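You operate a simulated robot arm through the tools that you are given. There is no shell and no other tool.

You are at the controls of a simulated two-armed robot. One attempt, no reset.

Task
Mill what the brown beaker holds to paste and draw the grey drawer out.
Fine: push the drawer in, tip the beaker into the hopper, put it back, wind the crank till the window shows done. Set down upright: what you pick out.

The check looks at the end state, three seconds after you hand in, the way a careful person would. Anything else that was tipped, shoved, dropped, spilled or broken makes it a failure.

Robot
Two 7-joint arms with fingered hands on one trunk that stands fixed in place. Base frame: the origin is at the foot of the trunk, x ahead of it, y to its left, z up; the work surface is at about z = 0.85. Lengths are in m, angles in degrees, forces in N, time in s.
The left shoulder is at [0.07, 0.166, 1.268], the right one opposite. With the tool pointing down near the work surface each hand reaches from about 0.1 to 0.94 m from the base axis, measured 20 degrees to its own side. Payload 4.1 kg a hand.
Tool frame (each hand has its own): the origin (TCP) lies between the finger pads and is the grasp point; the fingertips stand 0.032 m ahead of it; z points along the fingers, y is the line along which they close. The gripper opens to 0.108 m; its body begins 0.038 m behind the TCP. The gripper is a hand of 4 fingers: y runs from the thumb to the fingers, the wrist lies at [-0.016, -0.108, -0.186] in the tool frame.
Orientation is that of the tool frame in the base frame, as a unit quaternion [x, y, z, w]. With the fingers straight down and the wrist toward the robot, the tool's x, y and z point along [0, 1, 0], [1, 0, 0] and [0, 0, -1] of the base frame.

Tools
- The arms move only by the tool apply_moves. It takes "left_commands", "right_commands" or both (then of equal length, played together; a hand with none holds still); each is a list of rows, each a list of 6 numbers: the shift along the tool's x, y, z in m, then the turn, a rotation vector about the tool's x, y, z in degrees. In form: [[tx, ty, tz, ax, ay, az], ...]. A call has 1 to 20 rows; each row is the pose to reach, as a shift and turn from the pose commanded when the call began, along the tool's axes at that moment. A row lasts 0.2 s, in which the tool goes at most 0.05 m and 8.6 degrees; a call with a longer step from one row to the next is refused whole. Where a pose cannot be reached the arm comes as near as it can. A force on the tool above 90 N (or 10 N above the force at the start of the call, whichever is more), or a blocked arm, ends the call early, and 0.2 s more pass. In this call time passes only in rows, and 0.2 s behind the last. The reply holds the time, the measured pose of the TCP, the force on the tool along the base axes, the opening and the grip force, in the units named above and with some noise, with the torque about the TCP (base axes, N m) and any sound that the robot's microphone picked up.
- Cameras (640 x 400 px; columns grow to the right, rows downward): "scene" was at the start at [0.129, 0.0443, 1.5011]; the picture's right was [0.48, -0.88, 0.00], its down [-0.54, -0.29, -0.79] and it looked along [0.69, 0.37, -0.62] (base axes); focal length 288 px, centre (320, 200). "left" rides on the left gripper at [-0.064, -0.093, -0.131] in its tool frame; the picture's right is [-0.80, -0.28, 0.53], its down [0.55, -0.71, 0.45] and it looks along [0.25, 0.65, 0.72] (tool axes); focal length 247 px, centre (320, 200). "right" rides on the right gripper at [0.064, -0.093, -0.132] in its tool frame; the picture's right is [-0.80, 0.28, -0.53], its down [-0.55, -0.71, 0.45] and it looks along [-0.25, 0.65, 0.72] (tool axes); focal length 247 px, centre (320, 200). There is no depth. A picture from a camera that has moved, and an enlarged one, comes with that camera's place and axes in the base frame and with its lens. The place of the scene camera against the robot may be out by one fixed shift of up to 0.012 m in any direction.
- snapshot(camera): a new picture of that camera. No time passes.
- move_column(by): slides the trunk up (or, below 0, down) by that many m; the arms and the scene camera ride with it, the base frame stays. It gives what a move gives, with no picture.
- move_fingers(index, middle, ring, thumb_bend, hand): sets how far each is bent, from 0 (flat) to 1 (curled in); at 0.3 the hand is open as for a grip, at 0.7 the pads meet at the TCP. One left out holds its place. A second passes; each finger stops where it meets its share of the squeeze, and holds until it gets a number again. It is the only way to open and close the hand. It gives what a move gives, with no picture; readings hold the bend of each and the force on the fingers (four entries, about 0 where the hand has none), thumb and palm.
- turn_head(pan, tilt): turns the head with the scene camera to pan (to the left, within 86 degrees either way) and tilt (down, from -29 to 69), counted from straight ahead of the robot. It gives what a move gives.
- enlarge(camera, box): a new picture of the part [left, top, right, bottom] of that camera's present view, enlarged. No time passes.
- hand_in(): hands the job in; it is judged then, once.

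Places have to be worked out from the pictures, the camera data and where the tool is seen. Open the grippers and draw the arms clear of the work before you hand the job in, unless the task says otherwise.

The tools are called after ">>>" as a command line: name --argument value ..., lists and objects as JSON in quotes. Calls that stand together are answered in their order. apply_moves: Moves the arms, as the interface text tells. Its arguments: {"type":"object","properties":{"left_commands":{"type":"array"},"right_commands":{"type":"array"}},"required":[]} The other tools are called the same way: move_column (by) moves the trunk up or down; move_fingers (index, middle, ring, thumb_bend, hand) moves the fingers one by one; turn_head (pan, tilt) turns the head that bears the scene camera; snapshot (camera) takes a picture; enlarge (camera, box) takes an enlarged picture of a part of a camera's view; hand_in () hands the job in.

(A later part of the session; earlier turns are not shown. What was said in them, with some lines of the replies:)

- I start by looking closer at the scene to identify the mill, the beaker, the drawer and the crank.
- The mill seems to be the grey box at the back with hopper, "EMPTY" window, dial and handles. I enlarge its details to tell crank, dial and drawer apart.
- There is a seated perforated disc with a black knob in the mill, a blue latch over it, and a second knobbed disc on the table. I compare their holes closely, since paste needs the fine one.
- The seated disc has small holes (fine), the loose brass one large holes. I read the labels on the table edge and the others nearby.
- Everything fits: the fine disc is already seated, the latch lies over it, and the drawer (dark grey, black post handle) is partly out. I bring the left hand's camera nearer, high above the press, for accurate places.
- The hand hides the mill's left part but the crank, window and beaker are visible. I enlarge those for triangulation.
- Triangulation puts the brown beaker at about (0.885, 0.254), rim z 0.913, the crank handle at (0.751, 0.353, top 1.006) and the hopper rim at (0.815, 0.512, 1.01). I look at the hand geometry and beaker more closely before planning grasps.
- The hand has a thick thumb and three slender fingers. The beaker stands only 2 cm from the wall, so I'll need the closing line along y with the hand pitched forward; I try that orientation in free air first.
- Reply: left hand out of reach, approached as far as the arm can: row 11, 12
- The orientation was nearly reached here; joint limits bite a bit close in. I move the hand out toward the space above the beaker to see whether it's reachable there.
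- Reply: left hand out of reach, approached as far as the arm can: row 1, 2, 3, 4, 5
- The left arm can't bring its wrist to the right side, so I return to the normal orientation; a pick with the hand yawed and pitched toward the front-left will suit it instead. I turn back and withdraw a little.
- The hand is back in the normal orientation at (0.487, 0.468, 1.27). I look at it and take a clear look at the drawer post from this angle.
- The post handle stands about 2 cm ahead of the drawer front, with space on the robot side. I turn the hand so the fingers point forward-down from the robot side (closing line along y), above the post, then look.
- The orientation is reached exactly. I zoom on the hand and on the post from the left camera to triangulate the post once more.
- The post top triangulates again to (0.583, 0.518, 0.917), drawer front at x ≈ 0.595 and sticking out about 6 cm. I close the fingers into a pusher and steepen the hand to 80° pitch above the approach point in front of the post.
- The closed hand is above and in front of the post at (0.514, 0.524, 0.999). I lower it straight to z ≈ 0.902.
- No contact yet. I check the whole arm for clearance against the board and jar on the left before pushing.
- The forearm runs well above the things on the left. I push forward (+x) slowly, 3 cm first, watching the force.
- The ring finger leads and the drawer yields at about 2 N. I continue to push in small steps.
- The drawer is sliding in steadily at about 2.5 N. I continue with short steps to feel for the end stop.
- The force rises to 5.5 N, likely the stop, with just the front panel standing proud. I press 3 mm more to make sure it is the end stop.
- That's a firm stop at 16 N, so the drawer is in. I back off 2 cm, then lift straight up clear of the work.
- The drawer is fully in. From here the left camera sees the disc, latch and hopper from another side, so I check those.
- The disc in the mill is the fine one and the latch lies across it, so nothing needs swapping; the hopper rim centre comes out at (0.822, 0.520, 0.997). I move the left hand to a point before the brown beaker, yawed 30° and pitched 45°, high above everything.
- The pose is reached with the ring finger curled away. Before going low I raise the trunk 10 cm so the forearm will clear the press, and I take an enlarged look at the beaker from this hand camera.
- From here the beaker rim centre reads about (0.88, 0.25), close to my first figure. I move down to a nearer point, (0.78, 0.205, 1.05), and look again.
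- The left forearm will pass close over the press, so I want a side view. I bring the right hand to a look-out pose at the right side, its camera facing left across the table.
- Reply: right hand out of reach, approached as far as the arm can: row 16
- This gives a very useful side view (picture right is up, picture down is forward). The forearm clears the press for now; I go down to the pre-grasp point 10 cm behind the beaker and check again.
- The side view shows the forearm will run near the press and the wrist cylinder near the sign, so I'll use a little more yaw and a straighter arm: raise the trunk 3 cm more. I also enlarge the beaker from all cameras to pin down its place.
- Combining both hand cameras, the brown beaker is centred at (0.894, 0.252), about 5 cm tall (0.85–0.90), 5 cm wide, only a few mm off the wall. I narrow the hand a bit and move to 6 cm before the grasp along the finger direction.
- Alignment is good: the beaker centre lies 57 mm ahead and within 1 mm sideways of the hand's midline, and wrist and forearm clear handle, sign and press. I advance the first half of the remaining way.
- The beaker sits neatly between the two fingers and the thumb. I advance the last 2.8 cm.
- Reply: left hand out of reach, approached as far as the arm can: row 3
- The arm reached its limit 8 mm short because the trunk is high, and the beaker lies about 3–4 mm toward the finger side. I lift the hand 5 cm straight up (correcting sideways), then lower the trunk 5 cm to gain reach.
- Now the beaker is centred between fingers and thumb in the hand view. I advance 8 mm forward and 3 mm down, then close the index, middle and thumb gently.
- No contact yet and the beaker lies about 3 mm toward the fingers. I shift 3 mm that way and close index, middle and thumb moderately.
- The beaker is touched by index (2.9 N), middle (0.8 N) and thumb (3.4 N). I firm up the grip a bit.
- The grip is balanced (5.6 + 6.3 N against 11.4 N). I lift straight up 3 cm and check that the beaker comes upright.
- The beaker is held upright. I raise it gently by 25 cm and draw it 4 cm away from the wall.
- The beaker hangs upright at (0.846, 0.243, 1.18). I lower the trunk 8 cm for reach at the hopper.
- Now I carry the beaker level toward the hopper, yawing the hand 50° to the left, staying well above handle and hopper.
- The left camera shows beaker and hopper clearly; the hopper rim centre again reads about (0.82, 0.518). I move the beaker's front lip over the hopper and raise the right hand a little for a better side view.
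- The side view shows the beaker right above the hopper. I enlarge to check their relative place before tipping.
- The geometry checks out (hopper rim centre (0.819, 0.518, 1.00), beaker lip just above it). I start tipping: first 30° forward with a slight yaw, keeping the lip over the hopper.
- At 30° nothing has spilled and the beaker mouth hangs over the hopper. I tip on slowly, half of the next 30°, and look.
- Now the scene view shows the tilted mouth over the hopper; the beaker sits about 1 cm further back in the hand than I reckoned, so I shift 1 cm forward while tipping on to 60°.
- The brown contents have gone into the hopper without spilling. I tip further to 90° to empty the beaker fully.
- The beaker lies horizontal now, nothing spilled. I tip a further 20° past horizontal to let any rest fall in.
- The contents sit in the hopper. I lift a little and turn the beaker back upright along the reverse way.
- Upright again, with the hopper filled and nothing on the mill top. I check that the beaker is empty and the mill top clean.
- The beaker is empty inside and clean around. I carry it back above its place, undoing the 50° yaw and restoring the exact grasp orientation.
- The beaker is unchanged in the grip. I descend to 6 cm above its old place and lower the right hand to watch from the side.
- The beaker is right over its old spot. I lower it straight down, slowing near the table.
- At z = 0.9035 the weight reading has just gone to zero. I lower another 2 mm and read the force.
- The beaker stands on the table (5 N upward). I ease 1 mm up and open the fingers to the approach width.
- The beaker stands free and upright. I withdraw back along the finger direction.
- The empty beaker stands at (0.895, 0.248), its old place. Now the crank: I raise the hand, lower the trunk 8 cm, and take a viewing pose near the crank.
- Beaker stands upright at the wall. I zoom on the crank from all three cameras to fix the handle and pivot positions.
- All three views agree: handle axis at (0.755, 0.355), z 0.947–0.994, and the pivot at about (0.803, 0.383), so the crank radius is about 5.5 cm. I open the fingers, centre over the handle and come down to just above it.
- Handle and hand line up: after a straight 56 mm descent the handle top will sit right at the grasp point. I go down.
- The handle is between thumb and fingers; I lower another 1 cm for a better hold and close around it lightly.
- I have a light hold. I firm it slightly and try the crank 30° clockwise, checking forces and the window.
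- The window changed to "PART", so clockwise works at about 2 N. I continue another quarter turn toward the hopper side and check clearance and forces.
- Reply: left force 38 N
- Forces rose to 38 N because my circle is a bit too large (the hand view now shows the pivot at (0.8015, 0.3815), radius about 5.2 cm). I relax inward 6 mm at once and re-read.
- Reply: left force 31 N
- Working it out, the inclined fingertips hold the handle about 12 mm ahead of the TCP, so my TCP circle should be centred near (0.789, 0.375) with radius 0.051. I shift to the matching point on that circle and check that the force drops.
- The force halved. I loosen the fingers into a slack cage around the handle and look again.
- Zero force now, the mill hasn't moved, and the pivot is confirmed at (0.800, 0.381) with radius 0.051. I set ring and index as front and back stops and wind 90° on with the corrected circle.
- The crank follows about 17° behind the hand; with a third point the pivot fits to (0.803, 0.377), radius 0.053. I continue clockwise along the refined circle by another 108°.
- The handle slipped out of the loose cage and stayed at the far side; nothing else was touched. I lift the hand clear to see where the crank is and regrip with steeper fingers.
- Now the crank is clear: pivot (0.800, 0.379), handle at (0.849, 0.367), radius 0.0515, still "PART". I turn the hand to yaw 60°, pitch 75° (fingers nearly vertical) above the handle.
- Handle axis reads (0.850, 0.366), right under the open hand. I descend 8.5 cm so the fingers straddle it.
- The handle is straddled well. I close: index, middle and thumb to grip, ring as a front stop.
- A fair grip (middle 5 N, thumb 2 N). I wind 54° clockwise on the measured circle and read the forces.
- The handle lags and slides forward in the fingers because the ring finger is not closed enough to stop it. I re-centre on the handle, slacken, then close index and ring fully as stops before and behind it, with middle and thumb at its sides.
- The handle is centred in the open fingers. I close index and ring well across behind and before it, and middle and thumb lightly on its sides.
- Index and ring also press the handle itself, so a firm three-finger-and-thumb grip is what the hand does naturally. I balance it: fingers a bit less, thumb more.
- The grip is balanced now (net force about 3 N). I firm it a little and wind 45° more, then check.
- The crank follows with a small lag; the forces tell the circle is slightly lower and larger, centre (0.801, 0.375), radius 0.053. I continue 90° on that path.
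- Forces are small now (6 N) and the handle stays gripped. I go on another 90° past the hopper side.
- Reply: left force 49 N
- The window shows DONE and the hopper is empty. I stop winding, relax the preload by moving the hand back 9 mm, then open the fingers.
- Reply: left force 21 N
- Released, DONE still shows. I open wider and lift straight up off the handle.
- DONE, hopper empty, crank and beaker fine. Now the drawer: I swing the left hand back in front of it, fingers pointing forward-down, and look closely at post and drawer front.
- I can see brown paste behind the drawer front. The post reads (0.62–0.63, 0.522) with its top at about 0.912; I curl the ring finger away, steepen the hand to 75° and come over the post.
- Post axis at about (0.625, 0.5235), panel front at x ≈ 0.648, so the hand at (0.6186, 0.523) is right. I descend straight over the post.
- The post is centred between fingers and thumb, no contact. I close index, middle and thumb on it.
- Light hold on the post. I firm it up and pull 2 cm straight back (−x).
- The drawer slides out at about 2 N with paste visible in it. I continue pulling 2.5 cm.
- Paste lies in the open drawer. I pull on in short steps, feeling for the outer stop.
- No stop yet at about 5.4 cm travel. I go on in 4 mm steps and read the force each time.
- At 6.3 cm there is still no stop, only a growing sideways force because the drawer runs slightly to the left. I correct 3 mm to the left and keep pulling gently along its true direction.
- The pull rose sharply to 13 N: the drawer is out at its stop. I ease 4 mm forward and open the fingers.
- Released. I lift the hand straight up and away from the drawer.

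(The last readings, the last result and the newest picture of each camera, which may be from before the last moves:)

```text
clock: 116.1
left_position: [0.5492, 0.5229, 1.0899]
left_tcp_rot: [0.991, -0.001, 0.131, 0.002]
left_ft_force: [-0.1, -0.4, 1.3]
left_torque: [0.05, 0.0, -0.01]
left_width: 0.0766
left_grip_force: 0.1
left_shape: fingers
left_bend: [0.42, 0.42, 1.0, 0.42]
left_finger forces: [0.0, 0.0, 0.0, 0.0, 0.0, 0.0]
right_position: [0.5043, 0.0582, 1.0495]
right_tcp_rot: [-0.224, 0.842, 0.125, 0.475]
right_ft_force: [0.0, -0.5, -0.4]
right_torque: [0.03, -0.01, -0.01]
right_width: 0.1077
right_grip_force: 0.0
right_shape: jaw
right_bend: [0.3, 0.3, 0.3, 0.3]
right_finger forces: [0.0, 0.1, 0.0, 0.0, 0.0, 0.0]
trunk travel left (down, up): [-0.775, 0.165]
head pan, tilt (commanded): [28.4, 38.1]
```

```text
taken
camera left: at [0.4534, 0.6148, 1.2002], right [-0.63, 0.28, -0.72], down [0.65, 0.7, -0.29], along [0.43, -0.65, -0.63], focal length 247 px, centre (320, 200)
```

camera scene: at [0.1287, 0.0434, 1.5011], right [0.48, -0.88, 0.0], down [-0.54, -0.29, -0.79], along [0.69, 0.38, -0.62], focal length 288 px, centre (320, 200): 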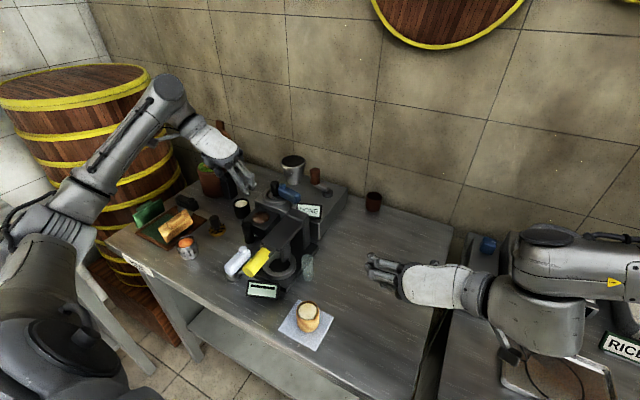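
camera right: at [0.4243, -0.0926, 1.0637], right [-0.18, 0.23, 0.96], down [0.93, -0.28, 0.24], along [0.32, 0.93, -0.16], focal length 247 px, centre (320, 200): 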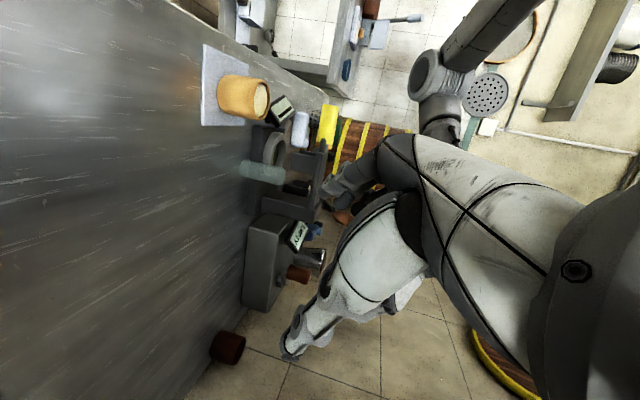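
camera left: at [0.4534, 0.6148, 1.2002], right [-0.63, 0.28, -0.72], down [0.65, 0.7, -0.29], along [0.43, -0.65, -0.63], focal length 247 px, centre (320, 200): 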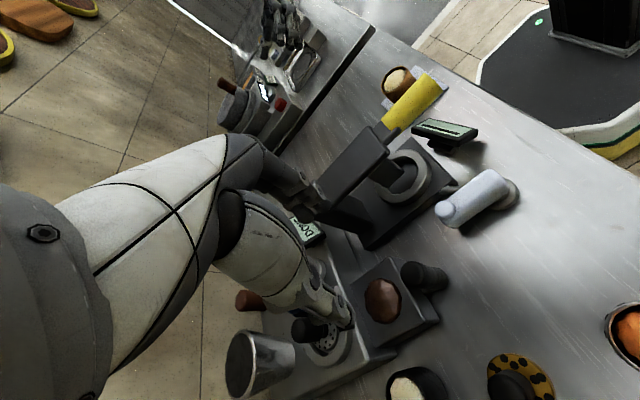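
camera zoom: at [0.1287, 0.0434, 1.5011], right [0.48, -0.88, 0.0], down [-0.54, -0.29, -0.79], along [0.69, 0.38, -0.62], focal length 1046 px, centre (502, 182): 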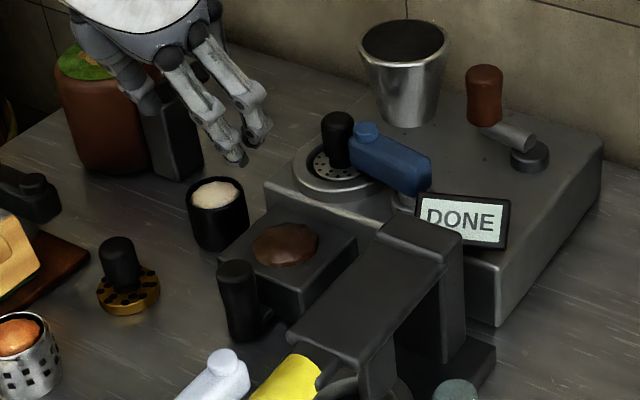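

All is as wanted: drawer out with the paste in it, DONE showing, beaker back, everything else in place. I open the left hand fully and draw both arms up and clear.

>>> move_fingers --hand "left" --index 0.3 --middle 0.3 --ring 0.3 --thumb_bend 0.3

>>> apply_moves --left_commands '[[0.0078, 0, -0.029, 0, 0, 0], [0.0155, 0, -0.058, 0, 0, 0], [-0.01, -0.005, -0.09, 0, 0, 0], [-0.036, -0.01, -0.124, 0, 0, 0], [-0.062, -0.016, -0.158, 0, 0, 0], [-0.088, -0.021, -0.193, 0, 0, 0], [-0.114, -0.027, -0.2273, 0, 0, 0]]' --right_commands '[[-0.015, -0.0029, -0.0302, 0, 0, 0], [-0.03, -0.0058, -0.0605, 0, 0, 0], [-0.0451, -0.0087, -0.0907, 0, 0, 0], [-0.0601, -0.0116, -0.121, 0, 0, 0], [-0.0751, -0.0145, -0.1512, 0, 0, 0], [-0.0902, -0.0174, -0.1815, 0, 0, 0], [-0.1052, -0.0203, -0.2117, 0, 0, 0]]'

>>> snapshot --camera "scene"

>>> enlarge --camera "scene" --box '[120, 140, 400, 350]'

>>> enlarge --camera "scene" --box '[220, 150, 390, 260]'

```text
clock: 117.1
left_position: [0.5495, 0.5231, 1.0905]
left_tcp_rot: [0.991, -0.001, 0.131, 0.001]
left_ft_force: [-0.1, 0.4, 0.5]
left_torque: [0.0, 0.04, 0.0]
left_width: 0.1082
left_grip_force: 0.0
left_shape: fingers
left_bend: [0.3, 0.3, 0.3, 0.3]
left_finger forces: [0.0, 0.0, 0.1, 0.0, 0.1, 0.0]
right_position: [0.5046, 0.0604, 1.0503]
right_tcp_rot: [-0.225, 0.842, 0.125, 0.474]
right_ft_force: [-0.6, -0.6, 0.1]
right_torque: [0.0, -0.02, 0.0]
right_width: 0.1076
right_grip_force: 0.1
right_shape: jaw
right_bend: [0.3, 0.3, 0.3, 0.3]
right_finger forces: [0.0, 0.1, 0.1, 0.1, 0.0, 0.0]
trunk travel left (down, up): [-0.775, 0.165]
head pan, tilt (commanded): [28.4, 38.1]
```

```text
clock: 118.7
left_position: [0.3747, 0.5533, 1.2836]
left_tcp_rot: [0.991, -0.001, 0.133, 0.001]
left_ft_force: [-0.6, 0.4, -0.2]
left_torque: [0.0, -0.03, 0.04]
left_width: 0.1086
left_grip_force: 0.0
left_shape: fingers
left_bend: [0.3, 0.3, 0.3, 0.3]
left_finger forces: [0.0, 0.1, 0.0, 0.1, 0.0, 0.0]
right_position: [0.3996, -0.0216, 1.2517]
right_tcp_rot: [-0.225, 0.841, 0.125, 0.476]
right_ft_force: [0.3, 0.8, 0.6]
right_torque: [0.0, 0.0, 0.01]
right_width: 0.1075
right_grip_force: 0.0
right_shape: jaw
right_bend: [0.3, 0.3, 0.3, 0.3]
right_finger forces: [0.0, 0.0, 0.0, 0.0, 0.0, 0.1]
trunk travel left (down, up): [-0.775, 0.165]
head pan, tilt (commanded): [28.4, 38.1]
```

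```text
taken
camera scene: at [0.1234, 0.0438, 1.5015], right [0.48, -0.88, 0.0], down [-0.54, -0.29, -0.79], along [0.69, 0.37, -0.61], focal length 288 px, centre (320, 200)
```

scene: 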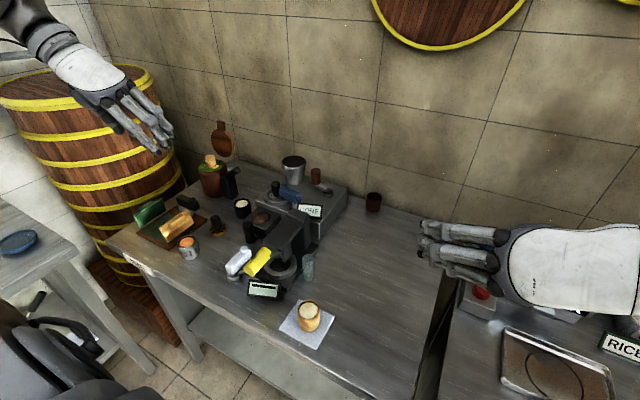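

```text
1.90 times, centred on (260, 245) of scene
camera zoom: at [0.1234, 0.0438, 1.5015], right [0.48, -0.88, 0.0], down [-0.54, -0.29, -0.79], along [0.69, 0.37, -0.61], focal length 548 px, centre (434, 114)
```

zoom: 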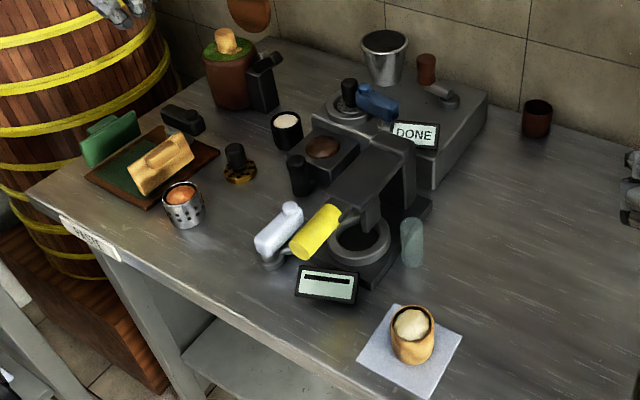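

```text
3.64 times, centred on (305, 205) of scene
camera zoom: at [0.1234, 0.0438, 1.5015], right [0.48, -0.88, 0.0], down [-0.54, -0.29, -0.79], along [0.69, 0.37, -0.61], focal length 1046 px, centre (374, 182)
```

zoom: 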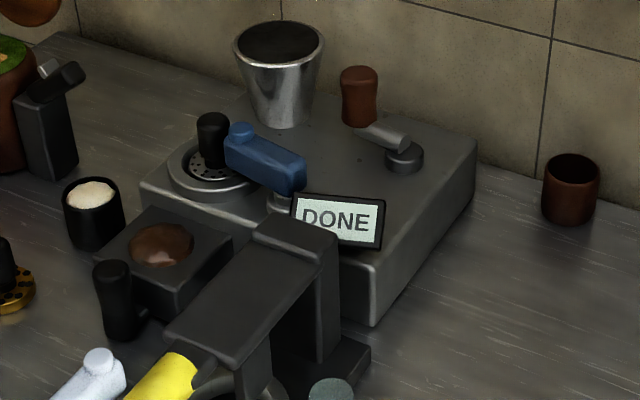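

The final view shows DONE, the drawer out with the paste, the empty beaker upright in its place, all other things as they were, and both hands open and clear. I hand in.

>>> hand_in

```text
The job is handed in.
```

The contents of the brown beaker are milled to paste, and the drawer stands drawn out to its stop with the paste in it. The mill window shows DONE.

- **Beaker:** it was tipped into the hopper without any visible spill. It stands upright and empty in its old place by the wall, as near as I can measure.
- **Fine disc:** the fine-holed disc was already seated under the latch, so I swapped nothing.
- **Crank:** my first circle was slightly off. The handle slipped out of the fingers once, and forces briefly reached about 48 N. In later views the mill had not visibly moved.
- **Surroundings:** in the last view everything else on the table looks as it did at the start. Both hands are open and clear of the work.
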